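You operate a simulated robot arm through the tools that you are given. There is no shell and no other tool.

The job below is to be done with a simulated robot arm. You get a single attempt, and the scene is never put back.

## Task
Put the three bays in lever Q's row on air and test them together.
Fine: white desk; open the three levers of that row, press TEST once and leave the result on the grey display; leave the other levers shut.

It is judged by the outcome, as a careful person would: the job done as asked, and still so three seconds after it is handed in. It fails if anything else is knocked over, pushed out of place, dropped, spilled or broken.

## Robot
A 7-joint arm with a two-finger parallel gripper, fixed in place. Base frame: the origin is at the foot of the arm, x ahead of it, y to its left, z up; the work surface is at about z = 905. Units: mm, degrees, N and s.
Its first joint turns from -166.0 to 166.0 degrees. Payload 1.57 kg.
The TCP is the grasp point between the finger pads, 30 mm short of the fingertips. In the tool frame z runs along the fingers and y along their closing line. The gripper opens to 80 mm. The fingers are 17 mm wide and 12 mm thick; the gripper's body (40 by 82 mm) begins 80 mm behind the TCP.
Orientation is told as [roll, pitch, yaw] about the base's x, y, z axes, in that order, counted from this pose: with the fingers straight down and closing along the base's y, the tool's x points along the base's -x, its y along +y and its z along -z.

## Interface
- The arm moves only by the tool jog_arm. Its argument "series" is a list of rows, each an object of numbers (a shift or turn left out is 0, a gripper value left out holds the last): "dx", "dy", "dz": the shift along the tool's x, y, z in units of 400 mm (1.0 is 400 mm); "wx", "wy", "wz": the turn, a rotation vector about the tool's x, y, z in units of 90 degrees (1.0 is 90 degrees); "gripper": the opening, from 0 (shut) to 1 (fully open). In form: [{"dx": .., "dy": .., "dz": .., "wx": .., "wy": .., "wz": .., "gripper": ..}, ...]. A call has 1 to 20 rows; each row is the pose to reach, as a shift and turn from the pose commanded when the call began, along the tool's axes at that moment. A call with a number of a shift or a turn outside -1 to 1 is refused whole. A row lasts 0.2 s, in which the tool goes at most 50 mm and 8.6 degrees; a call with a longer step from one row to the next is refused whole, and so is a gripper value outside its range. A pose out of reach is approached as far as the arm can. The call stops where the force on the tool passes 40 N (or 10 N more than at its start, if that is more) or the arm is blocked; 0.2 s more then pass. Each finger travels about 153 mm/s and halts on what it meets, pressing with about 25 N; the grip force reading is that of the motor and also rises with nothing between the fingers. The clock runs only during rows and for 0.2 s after the last one: add rows that repeat a pose to give the fingers time. The reply holds the time, the measured pose of the TCP, the force on the tool along the base axes, the opening and the grip force, in the units named above and with some noise, with the torque about the TCP (base axes, N m) and any sound that the robot's microphone picked up.
- Cameras (640 x 400 px; columns grow to the right, rows downward): "scene" is fixed at [51, 655.5, 1543.5]; the picture's right is [-0.32, 0.95, 0.00], its down [0.94, 0.32, -0.09] and it looks along [-0.09, -0.03, -1.00] (base axes); focal length 214 px, centre (320, 200). "wrist" rides on the gripper at [72, -7, -122] in the tool frame; the picture's right is [0.09, 1.00, 0.00], its down [-0.84, 0.08, -0.54] and it looks along [-0.54, 0.05, 0.84] (tool axes); focal length 238 px, centre (320, 200). There is no depth. A picture from a camera that has moved, and an enlarged one, comes with that camera's place and axes in the base frame and with its lens. The place of the scene camera against the robot may be out by one fixed shift of up to 12 mm in any direction.
- snapshot(camera): a new picture of that camera. No time passes.
- close_up(camera, box): a new picture of the part [left, top, right, bottom] of that camera's present view, enlarged. No time passes.
- finish_job(): hands the job in; it is judged then, once.

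Places have to be worked out from the pictures, the camera data and where the tool is seen. Open the gripper and draw the arm clear of the work before you hand the job in, unless the task says otherwise.

The tools are called after ">>>" by a JSON object that holds its "method" and its "body". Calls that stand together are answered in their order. jog_arm: Moves the arm, as the interface text tells. Its arguments: {"type":"object","properties":{"series":{"type":"array","items":{"type":"object","properties":{"dx":{"type":"number"},"dy":{"type":"number"},"dz":{"type":"number"},"wx":{"type":"number"},"wy":{"type":"number"},"wz":{"type":"number"},"gripper":{"type":"number"}}}}},"required":["series"]} The other tools are called the same way: snapshot (camera) takes a picture; close_up (camera, box) takes an enlarged picture of a part of a camera's view; finish_job () hands the job in.

At the start:

```text
t: 0.0
ee_pos: [236.3, 498.3, 1310.6]
ee_rot: [0.0, 0.1, 0.0]
wrist_force: [0.4, -0.1, -0.4]
torque: [0.02, -0.01, 0.05]
grip_width: 79.9
grasp_force: 0.0
```

scene: 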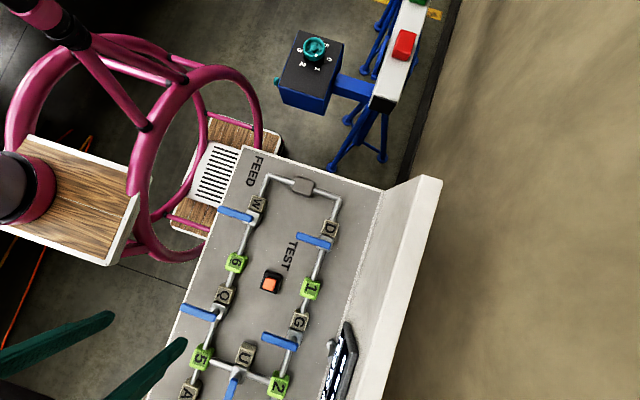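
wrist: 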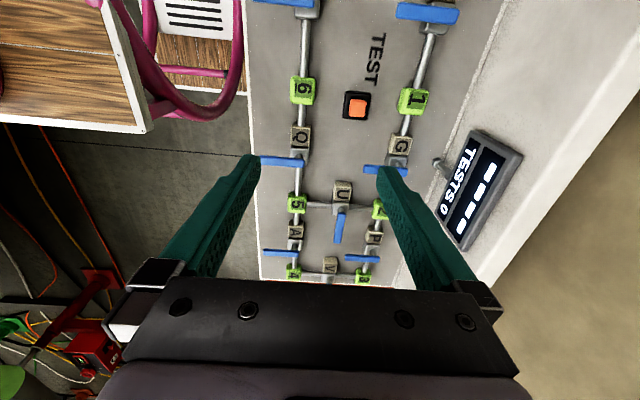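

I'll look closely at the panel from both cameras before moving anything.

>>> {"method": "close_up", "body": {"camera": "scene", "box": [160, 140, 400, 290]}}

>>> {"method": "close_up", "body": {"camera": "scene", "box": [140, 250, 380, 400]}}

>>> {"method": "close_up", "body": {"camera": "wrist", "box": [240, 0, 480, 150]}}

>>> {"method": "close_up", "body": {"camera": "wrist", "box": [240, 130, 480, 280]}}

```text
2.67 times, centred on (280, 215) of scene
camera zoom: at [51.0, 655.5, 1543.5], right [-0.32, 0.95, 0.0], down [0.94, 0.32, -0.09], along [-0.09, -0.03, -1.0], focal length 572 px, centre (427, 160)
```

zoom: 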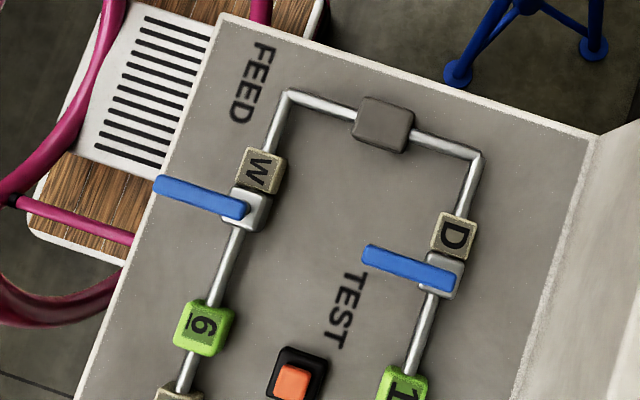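

```text
2.67 times, centred on (260, 325) of scene
camera zoom: at [51.0, 655.5, 1543.5], right [-0.32, 0.95, 0.0], down [0.94, 0.32, -0.09], along [-0.09, -0.03, -1.0], focal length 572 px, centre (480, -133)
```

zoom: 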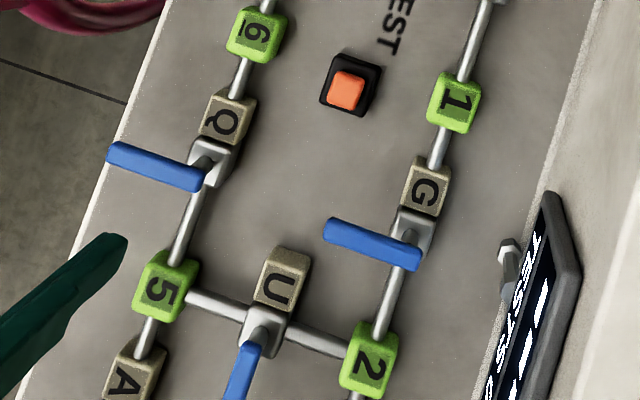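

```text
2.67 times, centred on (360, 75) of wrist
camera zoom: at [163.1, 492.5, 1431.2], right [-0.09, 1.0, 0.0], down [0.84, 0.08, 0.54], along [0.54, 0.05, -0.84], focal length 636 px, centre (213, 533)
```

zoom: 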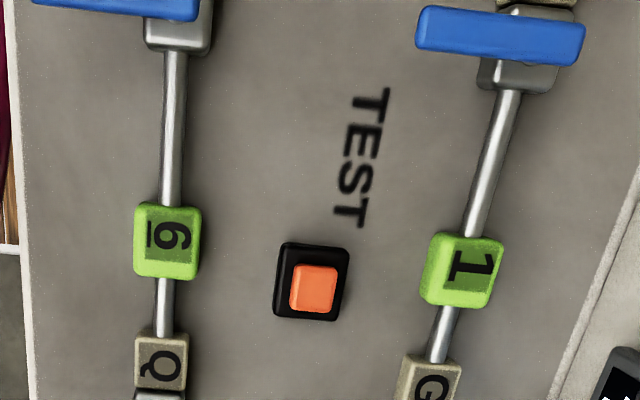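

```text
2.67 times, centred on (360, 205) of wrist
camera zoom: at [163.1, 492.5, 1431.2], right [-0.09, 1.0, 0.0], down [0.84, 0.08, 0.54], along [0.54, 0.05, -0.84], focal length 636 px, centre (213, 187)
```

zoom: 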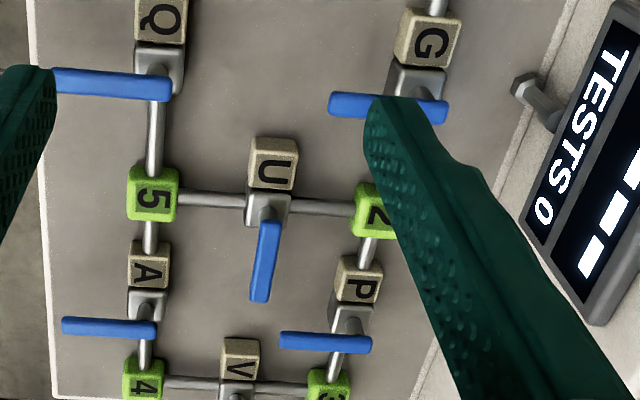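

The panel has two rows: W-6-Q-5-A-4 and D-1-G-2-P-3, with cross links U and V. Every handle lies across its pipe, so all are shut. I'll check the surroundings on the robot side before planning, because lever W looks to be close to the base.

>>> {"method": "close_up", "body": {"camera": "scene", "box": [0, 0, 320, 200]}}

>>> {"method": "close_up", "body": {"camera": "scene", "box": [0, 200, 320, 400]}}

>>> {"method": "close_up", "body": {"camera": "wrist", "box": [0, 0, 320, 200]}}

>>> {"method": "close_up", "body": {"camera": "wrist", "box": [400, 120, 560, 260]}}

```text
2.00 times, centred on (160, 100) of scene
camera zoom: at [51.0, 655.5, 1543.5], right [-0.32, 0.95, 0.0], down [0.94, 0.32, -0.09], along [-0.09, -0.03, -1.0], focal length 429 px, centre (640, 400)
```

zoom: 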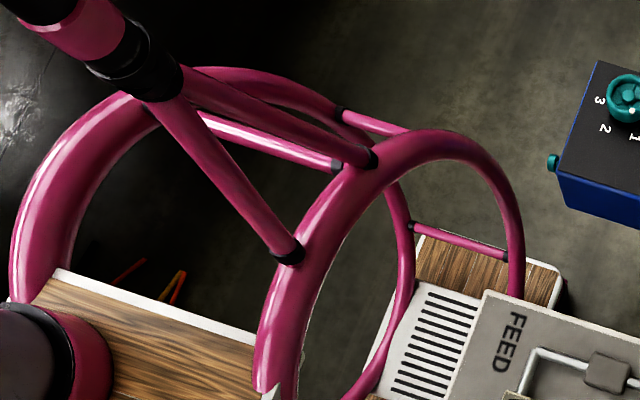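

```text
2.00 times, centred on (160, 300) of scene
camera zoom: at [51.0, 655.5, 1543.5], right [-0.32, 0.95, 0.0], down [0.94, 0.32, -0.09], along [-0.09, -0.03, -1.0], focal length 429 px, centre (640, 0)
```

zoom: 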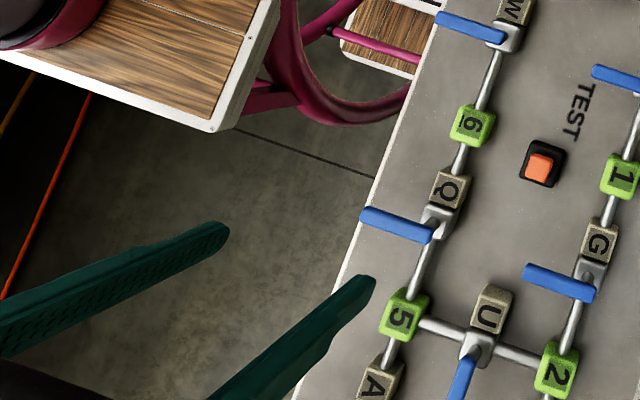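

```text
2.00 times, centred on (160, 100) of wrist
camera zoom: at [163.1, 492.5, 1431.2], right [-0.09, 1.0, 0.0], down [0.84, 0.08, 0.54], along [0.54, 0.05, -0.84], focal length 477 px, centre (640, 400)
```

zoom: 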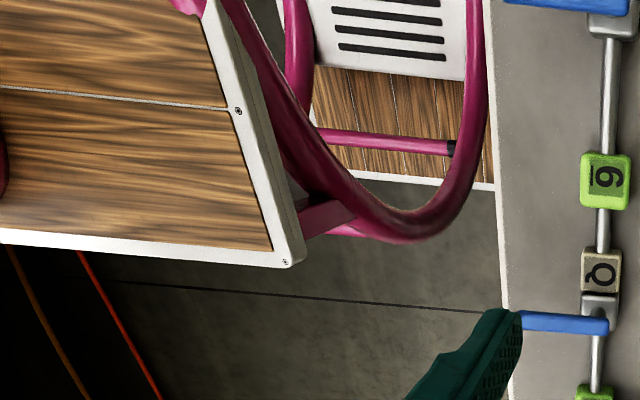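

```text
2.86 times, centred on (480, 190) of wrist
camera zoom: at [163.1, 492.5, 1431.2], right [-0.09, 1.0, 0.0], down [0.84, 0.08, 0.54], along [0.54, 0.05, -0.84], focal length 681 px, centre (-137, 229)
```

zoom: 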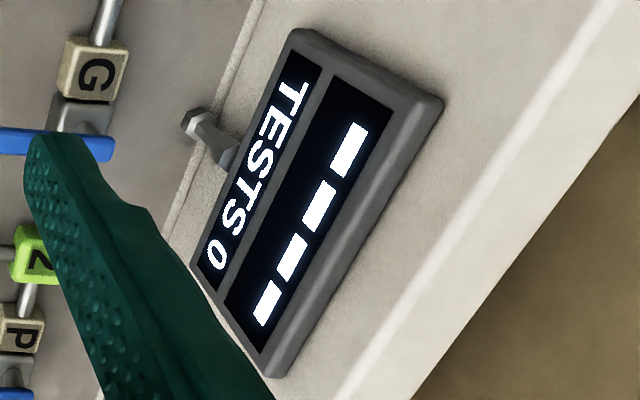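

The arm stands on the wood and pink frame to the right (-y) of the desk, and row W-Q-A runs along x at about y = 468. W is at roughly (110, 466), which is nearer the base than straight-down reach allows. I'll turn the wrist in place at this safe height so its camera looks toward the base and shows what surrounds W.

>>> {"method": "jog_arm", "body": {"series": [{"wz": 0.09}, {"wz": 0.18}, {"wz": 0.27}, {"wz": 0.36}, {"wz": 0.45}, {"wz": 0.54}, {"wz": 0.63}, {"wz": 0.72}]}}

>>> {"method": "snapshot", "body": {"camera": "wrist"}}

>>> {"method": "snapshot", "body": {"camera": "scene"}}

```text
t: 1.8
ee_pos: [236.0, 499.0, 1309.1]
ee_rot: [-0.1, 0.0, -65.0]
wrist_force: [-0.3, 0.4, -0.3]
torque: [0.03, 0.02, 0.01]
grip_width: 79.6
grasp_force: 0.1
```

```text
taken
camera wrist: at [198.2, 561.4, 1431.2], right [0.86, 0.51, 0.0], down [0.43, -0.72, 0.54], along [0.27, -0.47, -0.84], focal length 238 px, centre (320, 200)
```

wrist: 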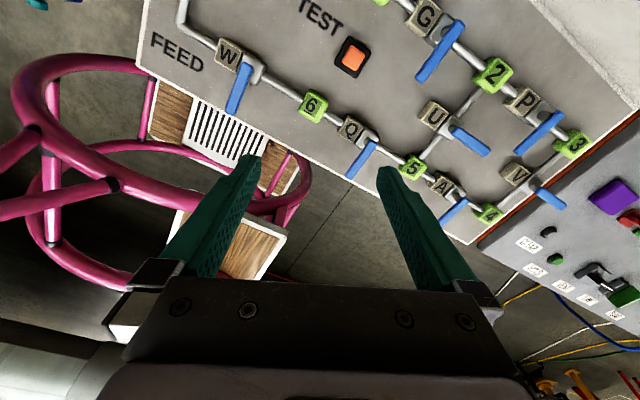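

```text
taken
```

scene: 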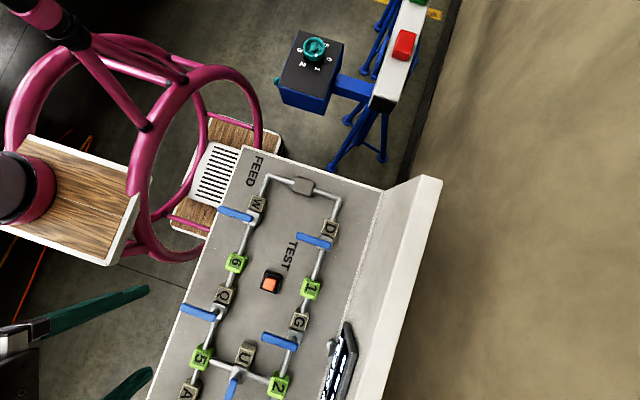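

The wrist is turned and the view is clear. I'll zoom in on the pink frame next to W to see whether any of it stands above desk level.

>>> {"method": "close_up", "body": {"camera": "wrist", "box": [0, 20, 320, 220]}}

>>> {"method": "close_up", "body": {"camera": "wrist", "box": [150, 20, 310, 120]}}

>>> {"method": "close_up", "body": {"camera": "wrist", "box": [300, 80, 540, 230]}}

```text
2.00 times, centred on (160, 120) of wrist
camera zoom: at [198.2, 561.4, 1431.2], right [0.86, 0.51, 0.0], down [0.43, -0.72, 0.54], along [0.27, -0.47, -0.84], focal length 477 px, centre (640, 360)
```

zoom: 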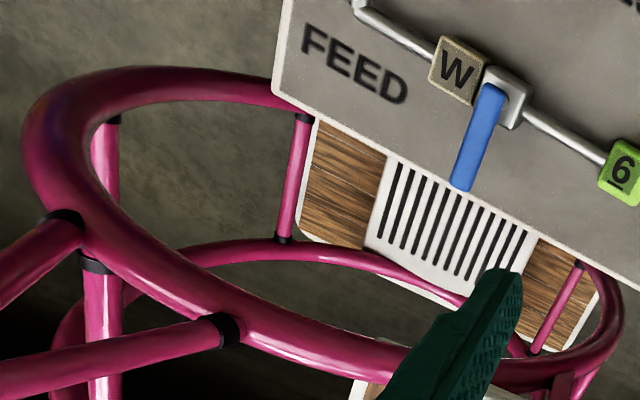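

```text
4.00 times, centred on (230, 70) of wrist
camera zoom: at [198.2, 561.4, 1431.2], right [0.86, 0.51, 0.0], down [0.43, -0.72, 0.54], along [0.27, -0.47, -0.84], focal length 953 px, centre (680, 720)
```

zoom: 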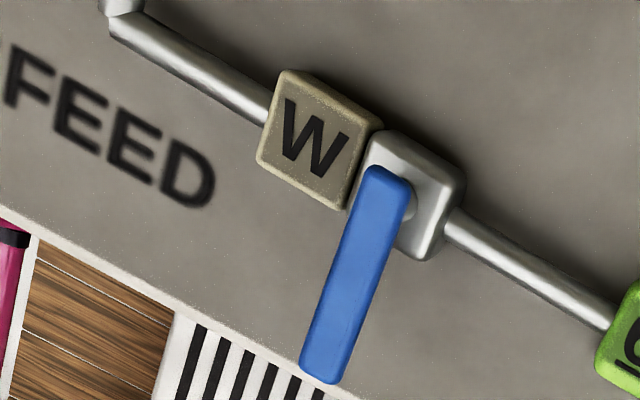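

```text
2.67 times, centred on (420, 155) of wrist
camera zoom: at [198.2, 561.4, 1431.2], right [0.86, 0.51, 0.0], down [0.43, -0.72, 0.54], along [0.27, -0.47, -0.84], focal length 636 px, centre (53, 320)
```

zoom: 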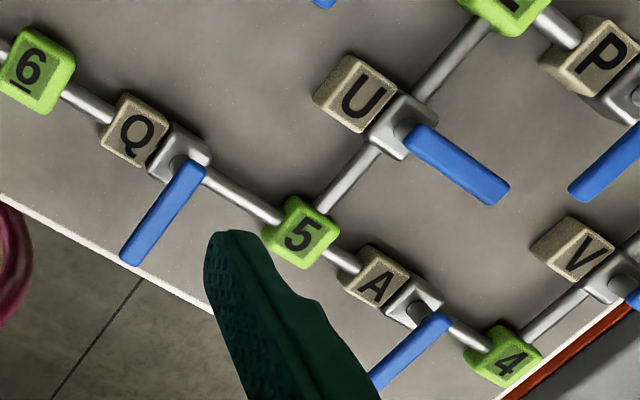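

The pink rings pass under the desk edge, so W's area is open at desk level. Having the camera on the base side should give the best view and clearance when I tilt the fingertips inward, so I'll turn the yaw back toward +75 degrees at this height.

>>> {"method": "jog_arm", "body": {"series": [{"wz": -0.09}, {"wz": -0.18}, {"wz": -0.27}, {"wz": -0.36}, {"wz": -0.45}, {"wz": -0.54}, {"wz": -0.63}, {"wz": -0.72}, {"wz": -0.81}]}}

>>> {"method": "jog_arm", "body": {"series": [{"wz": -0.09, "gripper": 0.5}, {"wz": -0.18, "gripper": 0}, {"wz": -0.27}, {"wz": -0.36}, {"wz": -0.45}, {"wz": -0.54}, {"wz": -0.63}, {"wz": -0.72}, {"wz": -0.75}]}}

>>> {"method": "snapshot", "body": {"camera": "wrist"}}

>>> {"method": "snapshot", "body": {"camera": "scene"}}

```text
t: 3.8
ee_pos: [236.3, 498.6, 1310.4]
ee_rot: [0.0, 0.0, 8.3]
wrist_force: [-0.4, -0.3, 0.2]
torque: [0.01, 0.05, 0.0]
grip_width: 79.8
grasp_force: 0.1
```

```text
t: 5.8
ee_pos: [235.9, 498.2, 1308.3]
ee_rot: [0.0, 0.1, 75.8]
wrist_force: [0.0, -0.2, 0.4]
torque: [-0.01, 0.01, -0.02]
grip_width: 0.0
grasp_force: 21.4
```

```text
taken
camera wrist: at [223.9, 427.7, 1431.0], right [-0.99, 0.16, 0.0], down [0.13, 0.83, 0.54], along [0.08, 0.54, -0.84], focal length 238 px, centre (320, 200)
```

wrist: 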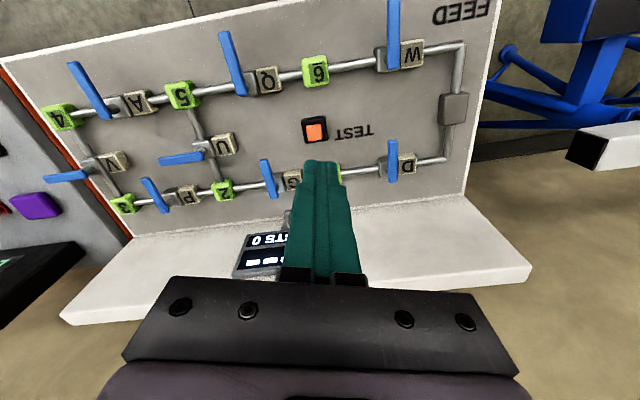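

```text
taken
```

scene: 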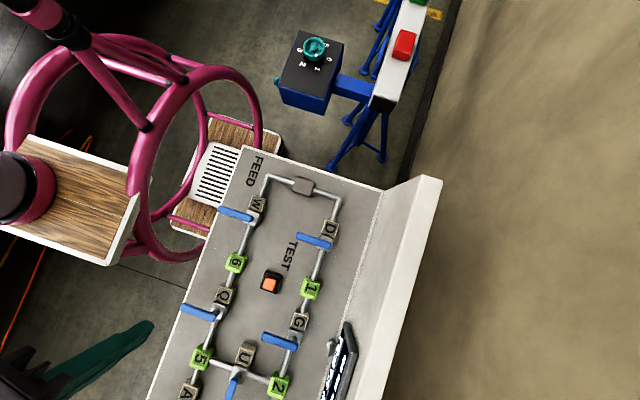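

All levers are visible from this side. I'll zoom in on each lever of row W-Q-A and on the TEST button to fix their positions and heights from these calibrated views.

>>> {"method": "close_up", "body": {"camera": "wrist", "box": [360, 0, 480, 75]}}

>>> {"method": "close_up", "body": {"camera": "wrist", "box": [210, 20, 350, 107]}}

>>> {"method": "close_up", "body": {"camera": "wrist", "box": [40, 50, 200, 150]}}

>>> {"method": "close_up", "body": {"camera": "wrist", "box": [200, 100, 360, 280]}}

```text
5.33 times, centred on (420, 38) of wrist
camera zoom: at [223.9, 427.7, 1431.0], right [-0.99, 0.16, 0.0], down [0.13, 0.83, 0.54], along [0.08, 0.54, -0.84], focal length 1271 px, centre (-213, 1067)
```

zoom: 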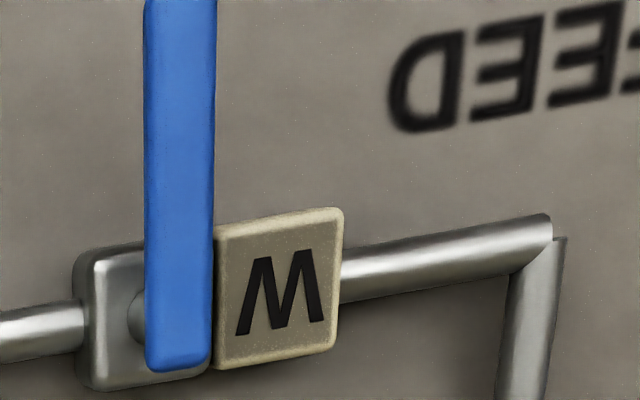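

```text
4.57 times, centred on (280, 64) of wrist
camera zoom: at [223.9, 427.7, 1431.0], right [-0.99, 0.16, 0.0], down [0.13, 0.83, 0.54], along [0.08, 0.54, -0.84], focal length 1090 px, centre (503, 824)
```

zoom: 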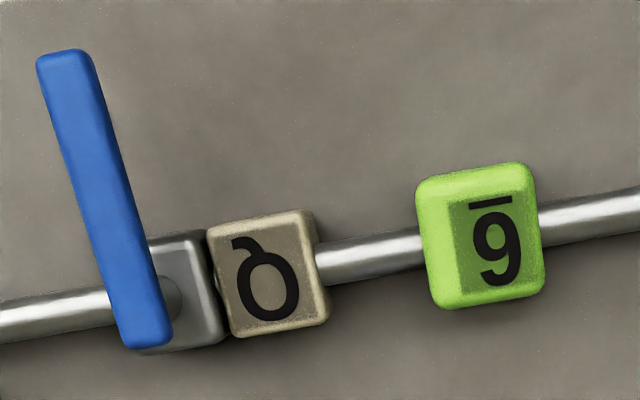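

```text
4.00 times, centred on (120, 100) of wrist
camera zoom: at [223.9, 427.7, 1431.0], right [-0.99, 0.16, 0.0], down [0.13, 0.83, 0.54], along [0.08, 0.54, -0.84], focal length 953 px, centre (1120, 600)
```

zoom: 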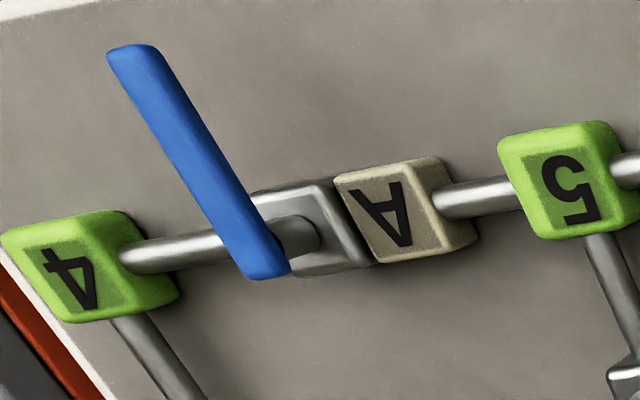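

```text
2.22 times, centred on (280, 190) of wrist
camera zoom: at [223.9, 427.7, 1431.0], right [-0.99, 0.16, 0.0], down [0.13, 0.83, 0.54], along [0.08, 0.54, -0.84], focal length 530 px, centre (409, 222)
```

zoom: 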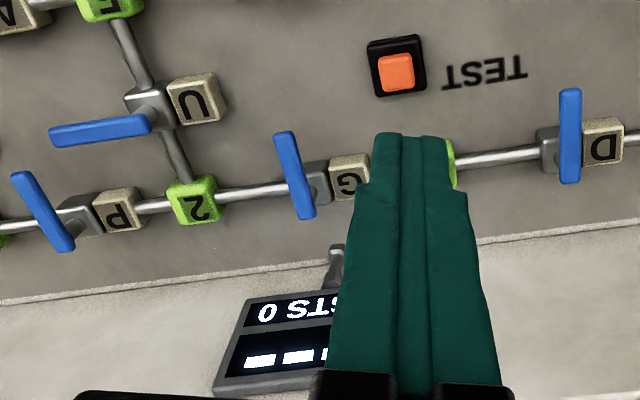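

Triangulating the views puts the handle tops at about z = 970, 65 mm above the desk. The handles point to -y from pivots at W (106, 468), Q (373, 468) and A (638, 468), and each letter block sits on the -x side of its pivot. I'll square the yaw to 90 degrees, then go to the -x side of Q's handle first.

>>> {"method": "jog_arm", "body": {"series": [{"wz": -0.08, "gripper": 0}, {"wz": -0.158}, {"wz": -0.158}]}}

```text
t: 6.6
ee_pos: [236.1, 498.9, 1309.0]
ee_rot: [0.0, 0.0, 89.9]
wrist_force: [0.1, -1.1, 0.0]
torque: [-0.01, -0.02, 0.0]
grip_width: 0.2
grasp_force: 21.6
```

Yaw is now 90 degrees. I'll move to a hover at about (335, 408, 1060), with the fingertips at z = 1030, behind Q's handle.

>>> {"method": "jog_arm", "body": {"series": [{"dx": 0.0321, "dy": -0.0354, "dz": 0.0893}, {"dx": 0.0643, "dy": -0.0707, "dz": 0.1786}, {"dx": 0.0964, "dy": -0.1061, "dz": 0.2679}, {"dx": 0.1286, "dy": -0.1414, "dz": 0.3571}, {"dx": 0.1607, "dy": -0.1768, "dz": 0.4464}, {"dx": 0.1929, "dy": -0.2121, "dz": 0.5357}, {"dx": 0.225, "dy": -0.2475, "dz": 0.625}]}}

>>> {"method": "snapshot", "body": {"camera": "wrist"}}

>>> {"method": "snapshot", "body": {"camera": "scene"}}

```text
t: 8.2
ee_pos: [333.1, 407.8, 1059.7]
ee_rot: [-0.1, 0.0, 90.0]
wrist_force: [0.2, 0.6, 0.0]
torque: [0.02, -0.02, 0.03]
grip_width: 0.2
grasp_force: 21.5
```

```text
taken
camera wrist: at [338.5, 336.6, 1180.4], right [-1.0, -0.09, 0.0], down [-0.08, 0.84, 0.54], along [-0.05, 0.54, -0.84], focal length 238 px, centre (320, 200)
```

wrist: 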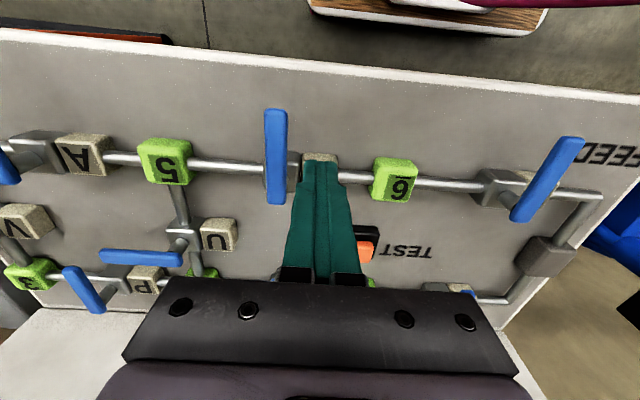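

```text
taken
```

scene: 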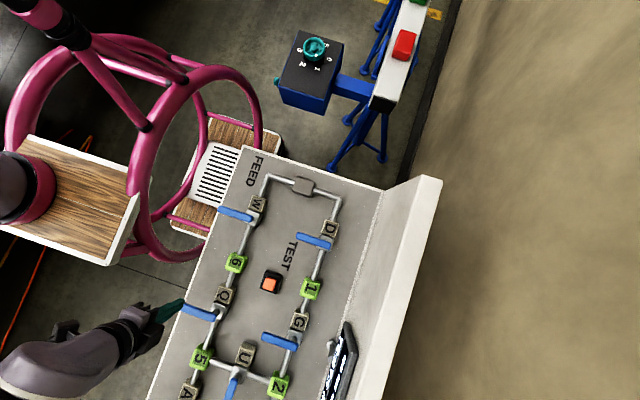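

Fresh triangulation puts Q's handle at x = 371, y = 386 to 479, top at z = 970, so the fingers hover 16 mm clear of its -x side. I'll lower them to put the fingertips at about z = 943, then push toward +x along an arc about the pivot for the first part of the turn.

>>> {"method": "jog_arm", "body": {"series": [{"dz": 0.09}, {"dz": 0.18}, {"dz": 0.2175}, {"dz": 0.2175, "dy": -0.02}, {"dz": 0.2175, "dy": -0.0388, "dx": -0.002}, {"dz": 0.2175, "dy": -0.056, "dx": 0.002}, {"dz": 0.2175, "dy": -0.0738, "dx": 0.006}, {"dz": 0.2175, "dy": -0.093, "dx": 0.007}, {"dz": 0.2175, "dy": -0.113, "dx": 0.007}]}}

>>> {"method": "snapshot", "body": {"camera": "wrist"}}

>>> {"method": "snapshot", "body": {"camera": "scene"}}

```text
t: 10.2
ee_pos: [379.8, 405.9, 973.2]
ee_rot: [0.0, 0.0, 89.9]
wrist_force: [-0.5, 0.8, -0.2]
torque: [0.0, 0.0, -0.02]
grip_width: 0.1
grasp_force: 21.3
```

```text
taken
camera wrist: at [385.3, 334.2, 1094.2], right [-1.0, -0.09, 0.0], down [-0.08, 0.84, 0.54], along [-0.05, 0.54, -0.84], focal length 238 px, centre (320, 200)
```

wrist: 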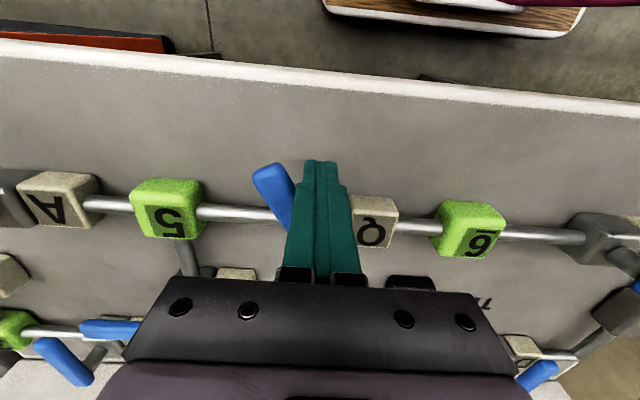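

```text
taken
```

scene: 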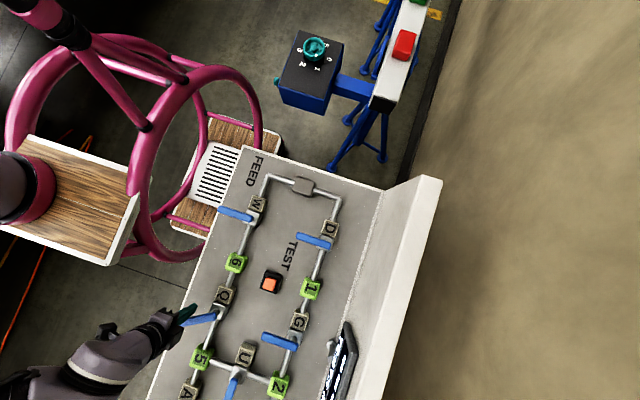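

Q's handle turns freely toward +x with almost no force and is about 30 degrees round. I'll continue the arc until it lies along the pipe.

>>> {"method": "jog_arm", "body": {"series": [{"dy": -0.0208, "dx": -0.0038}, {"dy": -0.04, "dx": -0.0105}, {"dy": -0.0595, "dx": -0.02}, {"dy": -0.077, "dx": -0.033}, {"dy": -0.0933, "dx": -0.0488}, {"dy": -0.107, "dx": -0.0673}, {"dy": -0.1183, "dx": -0.0888}, {"dy": -0.1258, "dx": -0.11}]}}

>>> {"method": "snapshot", "body": {"camera": "wrist"}}

>>> {"method": "close_up", "body": {"camera": "scene", "box": [140, 250, 380, 400]}}

```text
t: 12.0
ee_pos: [429.0, 447.3, 973.8]
ee_rot: [0.1, 0.2, 89.8]
wrist_force: [-3.8, -14.4, 3.1]
torque: [0.05, -0.01, 0.02]
grip_width: 0.1
grasp_force: 21.2
```

```text
taken
camera wrist: at [435.5, 376.2, 1094.1], right [-1.0, -0.09, 0.0], down [-0.07, 0.84, 0.54], along [-0.05, 0.54, -0.84], focal length 238 px, centre (320, 200)
```

wrist: 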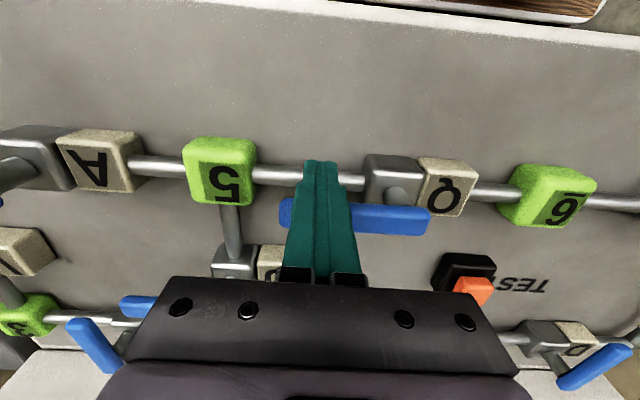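

```text
2.67 times, centred on (260, 325) of scene
camera zoom: at [51.0, 655.5, 1543.5], right [-0.32, 0.95, 0.0], down [0.94, 0.32, -0.09], along [-0.09, -0.03, -1.0], focal length 572 px, centre (480, -133)
```

zoom: 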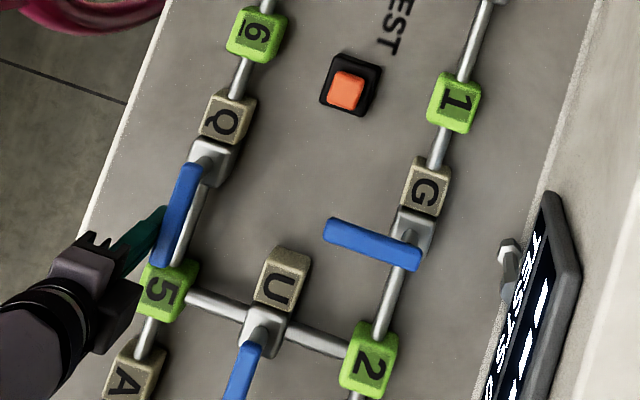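

Q's handle now lies parallel to the pipe and about 14 N has built up against its end stop. I'll back off in -y, rise, and check that it stays open.

>>> {"method": "jog_arm", "body": {"series": [{"dx": 0.04}, {"dx": 0.08}, {"dx": 0.08, "dz": -0.11}, {"dx": 0.08, "dz": -0.22}, {"dx": 0.08, "dz": -0.25}]}}

>>> {"method": "snapshot", "body": {"camera": "wrist"}}

>>> {"method": "close_up", "body": {"camera": "scene", "box": [140, 250, 380, 400]}}

```text
t: 13.2
ee_pos: [429.7, 416.9, 1073.1]
ee_rot: [0.0, 0.0, 89.9]
wrist_force: [0.6, 0.5, -1.8]
torque: [0.01, 0.03, 0.01]
grip_width: 0.1
grasp_force: 21.2
```

```text
taken
camera wrist: at [435.8, 345.3, 1194.5], right [-1.0, -0.09, 0.0], down [-0.08, 0.84, 0.54], along [-0.05, 0.54, -0.84], focal length 238 px, centre (320, 200)
```

wrist: 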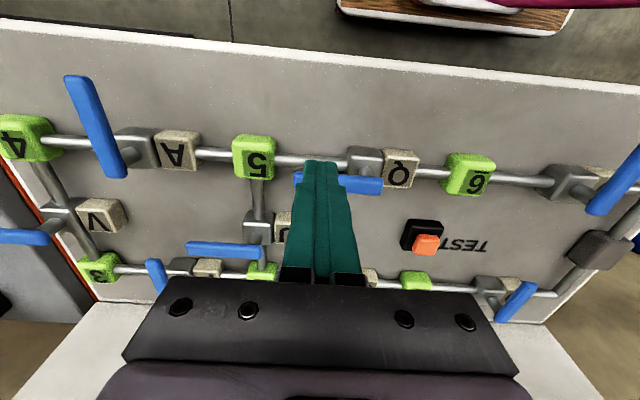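

```text
2.67 times, centred on (260, 325) of scene
camera zoom: at [51.0, 655.5, 1543.5], right [-0.32, 0.95, 0.0], down [0.94, 0.32, -0.09], along [-0.09, -0.03, -1.0], focal length 572 px, centre (480, -133)
```

zoom: 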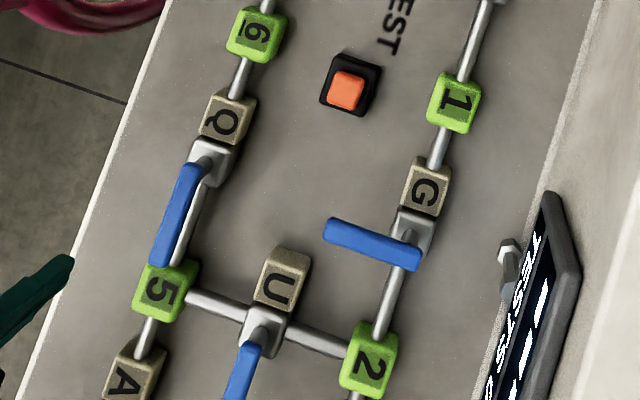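

Q stays open. Next I'll travel at height to a hover behind A's handle, at about (600, 408, 1060).

>>> {"method": "jog_arm", "body": {"series": [{"dy": -0.1, "dx": 0.006, "dz": 0.0}, {"dy": -0.2, "dx": 0.012, "dz": 0.01}, {"dy": -0.31, "dx": 0.018, "dz": 0.02}, {"dy": -0.425, "dx": 0.0225, "dz": 0.0325}]}}

>>> {"method": "snapshot", "body": {"camera": "wrist"}}

>>> {"method": "snapshot", "body": {"camera": "scene"}}

```text
t: 14.2
ee_pos: [601.1, 409.0, 1060.0]
ee_rot: [0.0, 0.0, 90.0]
wrist_force: [-0.6, -0.5, 0.0]
torque: [-0.04, -0.08, 0.02]
grip_width: 0.1
grasp_force: 21.4
```

```text
taken
camera wrist: at [606.3, 337.8, 1181.1], right [-1.0, -0.09, 0.0], down [-0.08, 0.84, 0.54], along [-0.05, 0.54, -0.84], focal length 238 px, centre (320, 200)
```

wrist: 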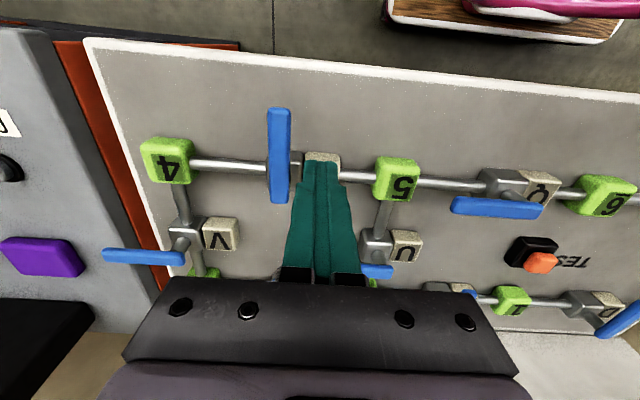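

```text
taken
```

scene: 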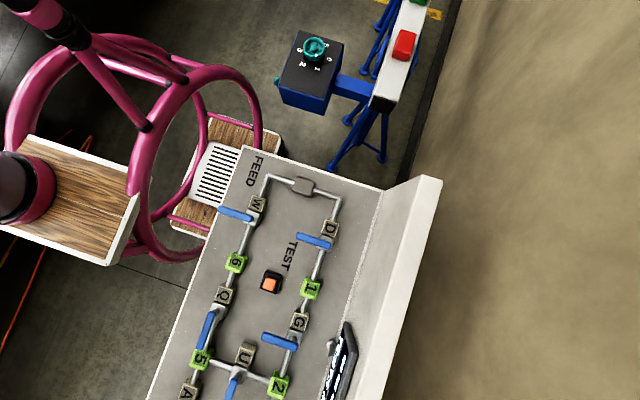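

A's handle is at x = 636, exactly 265 mm beyond Q's, and Q's handle measures parallel to the pipe in this view. I'll repeat the same lowering and arc for A in one run; any jam would stop it on force.

>>> {"method": "jog_arm", "body": {"series": [{"dz": 0.09}, {"dz": 0.18}, {"dz": 0.2175}, {"dz": 0.2175, "dy": -0.02}, {"dz": 0.2175, "dy": -0.0388, "dx": -0.002}, {"dz": 0.2175, "dy": -0.056, "dx": 0.002}, {"dz": 0.2175, "dy": -0.0738, "dx": 0.006}, {"dz": 0.2175, "dy": -0.093, "dx": 0.007}, {"dz": 0.2175, "dy": -0.113, "dx": 0.007}, {"dz": 0.2175, "dy": -0.1338, "dx": 0.0032}, {"dz": 0.2175, "dy": -0.153, "dx": -0.0035}, {"dz": 0.2175, "dy": -0.1725, "dx": -0.013}, {"dz": 0.2175, "dy": -0.19, "dx": -0.026}, {"dz": 0.2175, "dy": -0.2063, "dx": -0.0418}, {"dz": 0.2175, "dy": -0.22, "dx": -0.0603}, {"dz": 0.2175, "dy": -0.2313, "dx": -0.0818}, {"dz": 0.2175, "dy": -0.2388, "dx": -0.103}]}}

>>> {"method": "snapshot", "body": {"camera": "wrist"}}

```text
t: 17.8
ee_pos: [696.2, 448.0, 972.3]
ee_rot: [0.1, 0.1, 89.8]
wrist_force: [-3.6, -11.5, 0.4]
torque: [0.05, 0.09, 0.06]
grip_width: 0.0
grasp_force: 21.0
```

```text
taken
camera wrist: at [701.3, 376.1, 1094.2], right [-1.0, -0.09, 0.0], down [-0.07, 0.84, 0.54], along [-0.05, 0.54, -0.84], focal length 238 px, centre (320, 200)
```

wrist: 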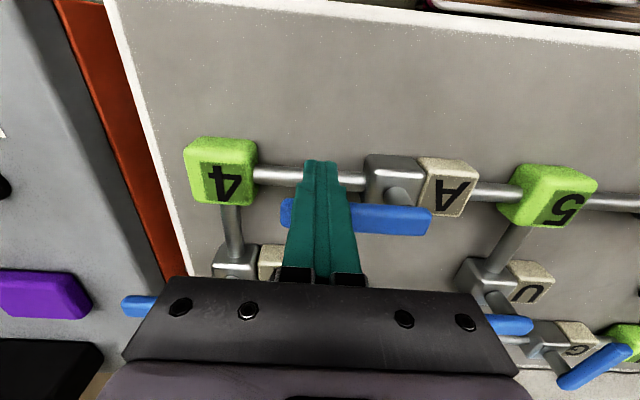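

A's handle has turned the same way to its stop, at about 12 N. I'll back off in -y and rise.

>>> {"method": "jog_arm", "body": {"series": [{"dx": 0.04}, {"dx": 0.08}, {"dx": 0.08, "dz": -0.11}, {"dx": 0.08, "dz": -0.22}, {"dx": 0.08, "dz": -0.33}, {"dx": 0.08, "dz": -0.44}, {"dx": 0.08, "dz": -0.5}]}}

>>> {"method": "snapshot", "body": {"camera": "wrist"}}

>>> {"method": "snapshot", "body": {"camera": "scene"}}

```text
t: 19.4
ee_pos: [695.8, 416.0, 1172.3]
ee_rot: [0.1, 0.0, 89.8]
wrist_force: [1.2, -0.7, -0.8]
torque: [-0.02, 0.03, 0.0]
grip_width: 0.1
grasp_force: 21.1
```

```text
taken
camera wrist: at [701.1, 345.0, 1294.1], right [-1.0, -0.09, 0.0], down [-0.08, 0.84, 0.54], along [-0.05, 0.54, -0.84], focal length 238 px, centre (320, 200)
```

wrist: 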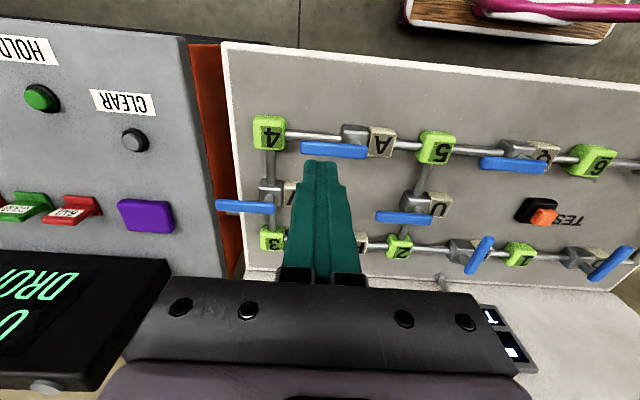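

```text
taken
```

scene: 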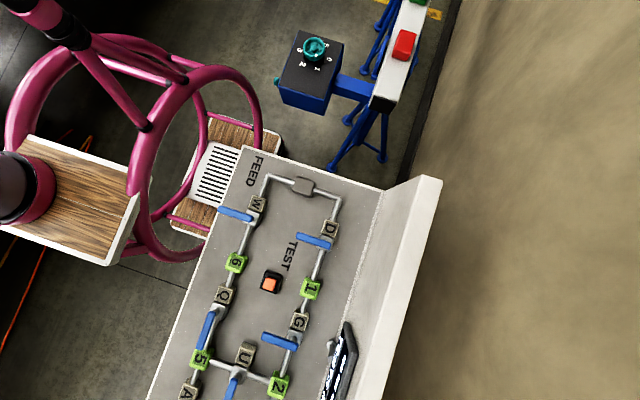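

Both Q and A are open and U, V, D, G and P are untouched. W comes next: I'll travel at height to about (95, 540, 1180), outside the minimum reach, before tilting the tool inward.

>>> {"method": "jog_arm", "body": {"series": [{"dy": 0.1, "dx": -0.018}, {"dy": 0.21, "dx": -0.037}, {"dy": 0.32, "dx": -0.056}, {"dy": 0.43, "dx": -0.075}, {"dy": 0.54, "dx": -0.094}, {"dy": 0.65, "dx": -0.113}, {"dy": 0.76, "dx": -0.132}, {"dy": 0.875, "dx": -0.15}]}}

>>> {"method": "jog_arm", "body": {"series": [{"dy": 0.1, "dx": -0.025}, {"dy": 0.21, "dx": -0.05}, {"dy": 0.32, "dx": -0.08}, {"dy": 0.43, "dx": -0.11}, {"dy": 0.54, "dx": -0.14}, {"dy": 0.626, "dx": -0.16}]}}

>>> {"method": "snapshot", "body": {"camera": "wrist"}}

>>> {"method": "snapshot", "body": {"camera": "scene"}}

```text
t: 21.2
ee_pos: [346.4, 476.9, 1172.7]
ee_rot: [0.1, 0.0, 89.8]
wrist_force: [1.2, -0.4, -0.6]
torque: [-0.03, 0.08, -0.03]
grip_width: 0.0
grasp_force: 21.6
```

```text
t: 22.6
ee_pos: [95.4, 542.0, 1174.2]
ee_rot: [0.0, 0.0, 89.8]
wrist_force: [0.3, -1.5, 0.8]
torque: [0.05, 0.04, 0.02]
grip_width: 0.0
grasp_force: 21.1
```

```text
taken
camera wrist: at [101.2, 470.4, 1294.8], right [-1.0, -0.09, 0.0], down [-0.07, 0.84, 0.54], along [-0.05, 0.54, -0.84], focal length 238 px, centre (320, 200)
```

wrist: 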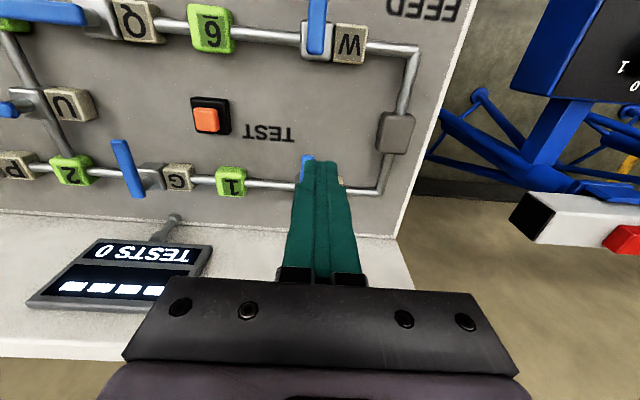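

```text
taken
```

scene: 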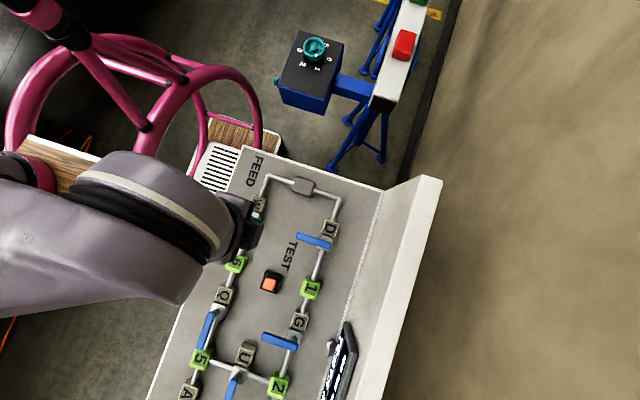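

The arm is in position, though the tool hides W from the scene camera. I'll tilt the fingertips toward the base by 45 degrees in place at this height and check the pose.

>>> {"method": "jog_arm", "body": {"series": [{"wy": 0.08}, {"wy": 0.16}, {"wy": 0.24}, {"wy": 0.32}, {"wy": 0.4}, {"wy": 0.48}, {"wy": 0.5}]}}

>>> {"method": "snapshot", "body": {"camera": "wrist"}}

>>> {"method": "snapshot", "body": {"camera": "scene"}}

```text
t: 24.2
ee_pos: [119.2, 506.9, 1166.7]
ee_rot: [0.0, 43.7, 89.9]
wrist_force: [-0.5, -1.0, -0.8]
torque: [0.0, -0.01, 0.03]
grip_width: 0.2
grasp_force: 21.6
out of reach, approached as far as the arm can: row 6, 7
```

```text
taken
camera wrist: at [124.3, 539.3, 1303.6], right [-1.0, -0.06, 0.06], down [-0.08, 0.98, -0.18], along [-0.05, -0.19, -0.98], focal length 238 px, centre (320, 200)
```

wrist: 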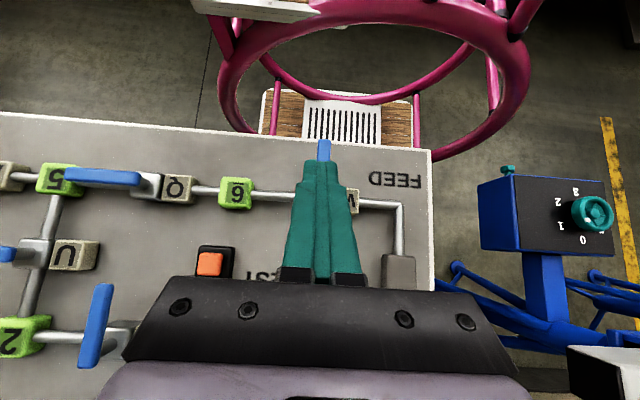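

```text
taken
```

scene: 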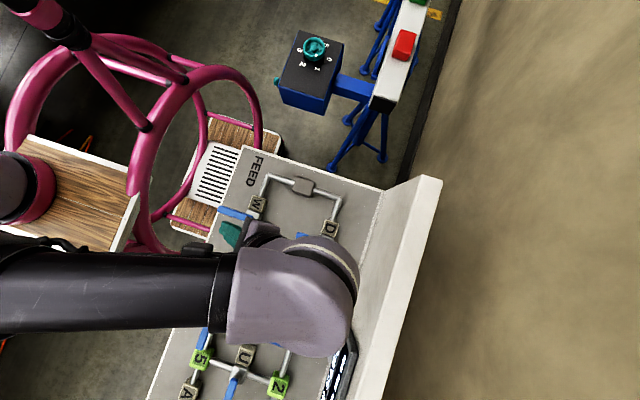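

At 45 degrees the arm fell a little short of the commanded point. The levers turn with very little force, so I can push W close to its pivot, which needs less inward reach. I'll ease the tilt back to about 30 degrees and read where the arm settles.

>>> {"method": "jog_arm", "body": {"series": [{"wy": -0.08}, {"wy": -0.16}, {"wy": -0.16}]}}

```text
t: 25.0
ee_pos: [118.1, 506.7, 1166.6]
ee_rot: [0.1, 30.6, 89.8]
wrist_force: [0.5, 0.6, 0.2]
torque: [-0.03, 0.01, -0.02]
grip_width: 0.0
grasp_force: 21.5
```

The arm now holds 30.6 degrees of tilt at (118, 507, 1167). I'll step down and inward to a hover at about (78, 470, 1060) to test how far in it reaches at this tilt.

>>> {"method": "jog_arm", "body": {"series": [{"dx": -0.019, "dy": 0.033, "dz": 0.092}, {"dx": -0.038, "dy": 0.067, "dz": 0.185}, {"dx": -0.0565, "dy": 0.1, "dz": 0.2773}, {"dx": -0.0565, "dy": 0.1, "dz": 0.2773}]}}

>>> {"method": "snapshot", "body": {"camera": "wrist"}}

>>> {"method": "snapshot", "body": {"camera": "scene"}}

```text
t: 26.0
ee_pos: [76.3, 469.6, 1059.1]
ee_rot: [0.0, 30.6, 89.9]
wrist_force: [0.4, 0.6, 0.4]
torque: [0.01, -0.02, -0.01]
grip_width: 0.4
grasp_force: 21.5
```

```text
taken
camera wrist: at [83.4, 470.0, 1200.2], right [-1.0, -0.08, 0.05], down [-0.07, 1.0, 0.04], along [-0.05, 0.04, -1.0], focal length 238 px, centre (320, 200)
```

wrist: 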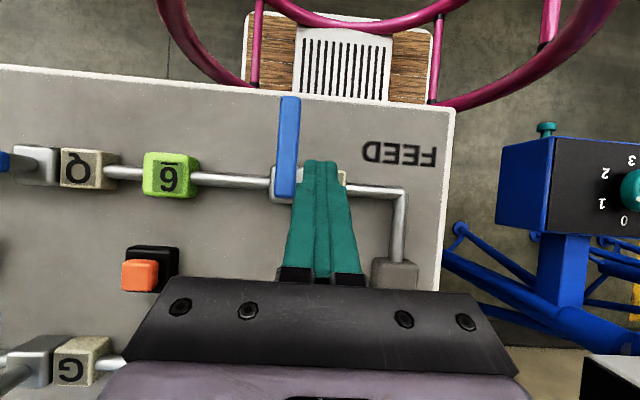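

```text
taken
```

scene: 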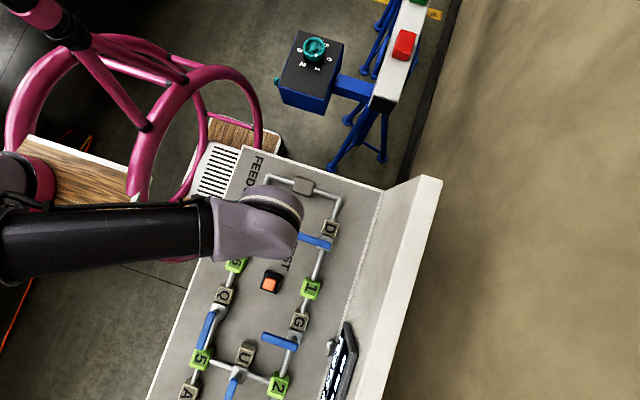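

The arm reaches this pose, and the overhead view puts W's handle at x = 106.5, y = 384 to 479, with its -x face near x = 96. I'll lower to put the fingertips at about (70, 428, 948), just behind the handle and clear of the W block.

>>> {"method": "jog_arm", "body": {"series": [{"dx": -0.017, "dy": 0.008, "dz": 0.072}, {"dx": -0.034, "dy": 0.015, "dz": 0.145}, {"dx": -0.052, "dy": 0.015, "dz": 0.217}, {"dx": -0.052, "dy": 0.015, "dz": 0.217}]}}

>>> {"method": "snapshot", "body": {"camera": "wrist"}}

>>> {"method": "close_up", "body": {"camera": "wrist", "box": [220, 80, 400, 220]}}

```text
t: 27.0
ee_pos: [71.4, 444.0, 973.9]
ee_rot: [0.0, 30.6, 89.8]
wrist_force: [0.2, -0.5, -0.4]
torque: [-0.03, -0.03, 0.02]
grip_width: 0.0
grasp_force: 21.6
```

```text
taken
camera wrist: at [77.0, 444.0, 1114.8], right [-1.0, -0.08, 0.05], down [-0.08, 1.0, 0.04], along [-0.05, 0.04, -1.0], focal length 238 px, centre (320, 200)
```

wrist: 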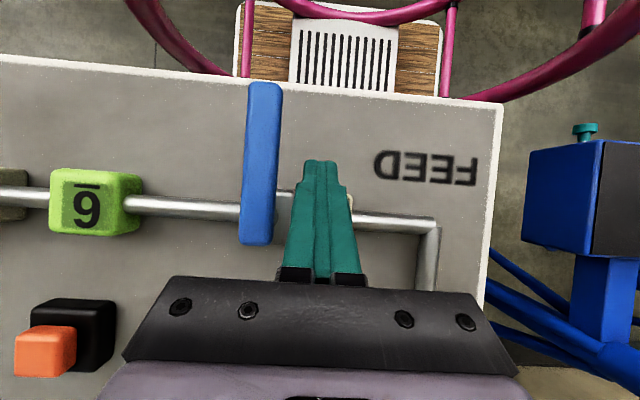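

```text
2.86 times, centred on (310, 150) of wrist
camera zoom: at [77.0, 444.0, 1114.8], right [-1.0, -0.08, 0.05], down [-0.08, 1.0, 0.04], along [-0.05, 0.04, -1.0], focal length 681 px, centre (349, 343)
```

zoom: 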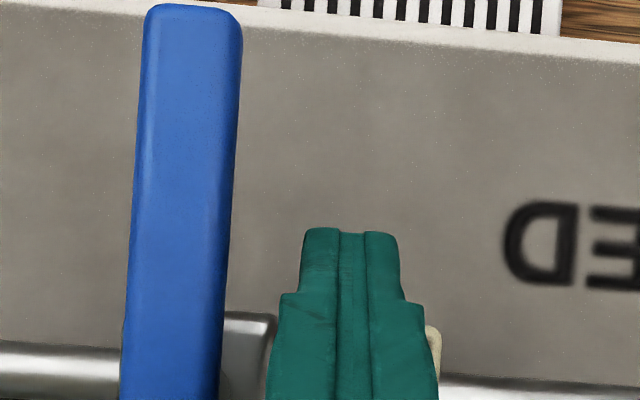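

The fingertips are level with W's handle and about 13 mm behind its -x face, with nothing touching. I'll push through the first half of the arc about W's pivot and check.

>>> {"method": "jog_arm", "body": {"series": [{"dy": -0.016, "dx": 0.0036, "dz": 0.0021}, {"dy": -0.0315, "dx": 0.0071, "dz": 0.0042}, {"dy": -0.049, "dx": 0.0181, "dz": 0.0107}, {"dy": -0.0718, "dx": 0.0252, "dz": 0.0149}, {"dy": -0.085, "dx": 0.0256, "dz": 0.0151}, {"dy": -0.098, "dx": 0.0256, "dz": 0.0151}]}}

>>> {"method": "snapshot", "body": {"camera": "wrist"}}

```text
t: 28.4
ee_pos: [111.2, 432.0, 974.0]
ee_rot: [0.0, 30.6, 90.0]
wrist_force: [-1.2, -0.7, 0.9]
torque: [0.03, -0.02, 0.0]
grip_width: 0.0
grasp_force: 21.4
```

```text
taken
camera wrist: at [117.0, 432.5, 1115.0], right [-1.0, -0.08, 0.05], down [-0.08, 1.0, 0.04], along [-0.05, 0.04, -1.0], focal length 238 px, centre (320, 200)
```

wrist: 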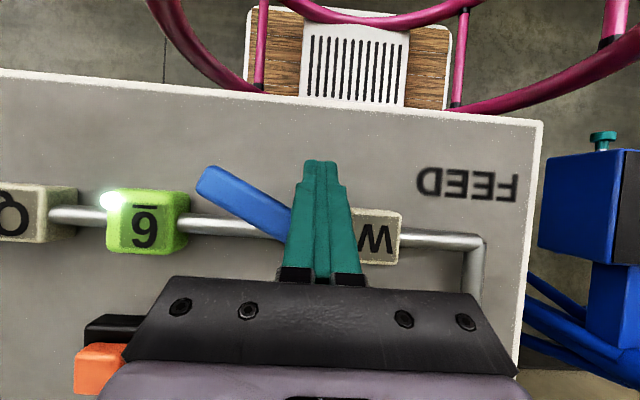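

W's handle is about two-thirds round and bay 6 has lit up, with hardly any force. I'll finish the turn in small steps toward its stop.

>>> {"method": "jog_arm", "body": {"series": [{"dy": -0.0255, "dx": -0.0075, "dz": -0.0045}, {"dy": -0.0495, "dx": -0.0228, "dz": -0.0135}, {"dy": -0.0588, "dx": -0.0323, "dz": -0.0191}, {"dy": -0.065, "dx": -0.0387, "dz": -0.0229}]}}

>>> {"method": "snapshot", "body": {"camera": "wrist"}}

```text
t: 29.4
ee_pos: [130.7, 441.9, 974.4]
ee_rot: [0.3, 31.4, 90.1]
wrist_force: [1.3, -17.5, 12.2]
torque: [0.23, 0.03, 0.1]
grip_width: 0.1
grasp_force: 21.8
stopped in row 4: the force on the tool passed its limit at 45 N (the readings are from after the stop); the commanded pose is now the measured one
```

```text
taken
camera wrist: at [137.6, 444.9, 1115.3], right [-1.0, -0.08, 0.05], down [-0.08, 1.0, 0.03], along [-0.05, 0.02, -1.0], focal length 238 px, centre (320, 200)
```

wrist: 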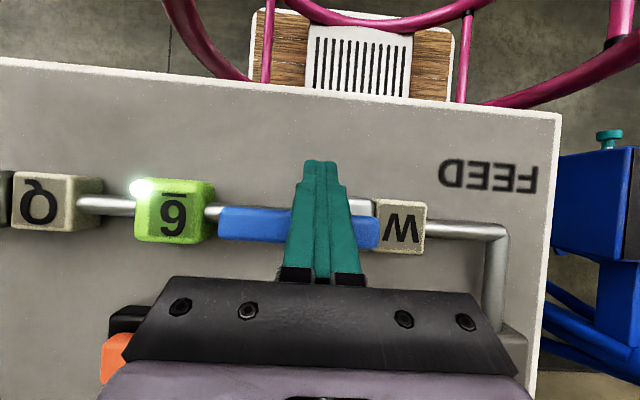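

W's handle has met its stop, lies along the pipe, and bay 6 is lit. I'll ease off toward -y, then rise straight up.

>>> {"method": "jog_arm", "body": {"series": [{"dx": 0.0161, "dz": 0.0095}, {"dx": 0.0323, "dz": 0.0191}, {"dx": 0.0896, "dz": -0.0778}, {"dx": 0.1468, "dz": -0.1746}, {"dx": 0.1977, "dz": -0.2607}]}}

>>> {"method": "snapshot", "body": {"camera": "wrist"}}

>>> {"method": "snapshot", "body": {"camera": "scene"}}

```text
t: 30.6
ee_pos: [132.9, 431.0, 1103.2]
ee_rot: [0.2, 31.3, 90.0]
wrist_force: [-0.7, 0.4, 0.2]
torque: [0.01, 0.01, 0.01]
grip_width: 0.1
grasp_force: 21.8
```

```text
taken
camera wrist: at [139.3, 432.6, 1244.9], right [-1.0, -0.08, 0.05], down [-0.08, 1.0, 0.03], along [-0.05, 0.02, -1.0], focal length 238 px, centre (320, 200)
```

wrist: 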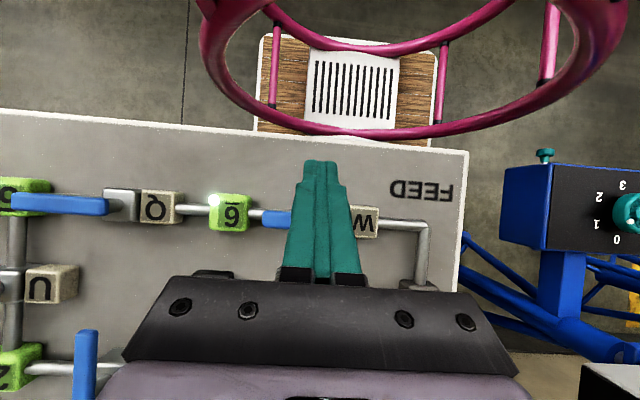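

```text
taken
```

scene: 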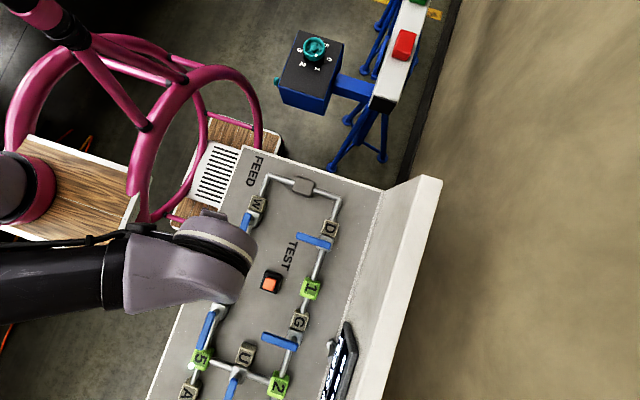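

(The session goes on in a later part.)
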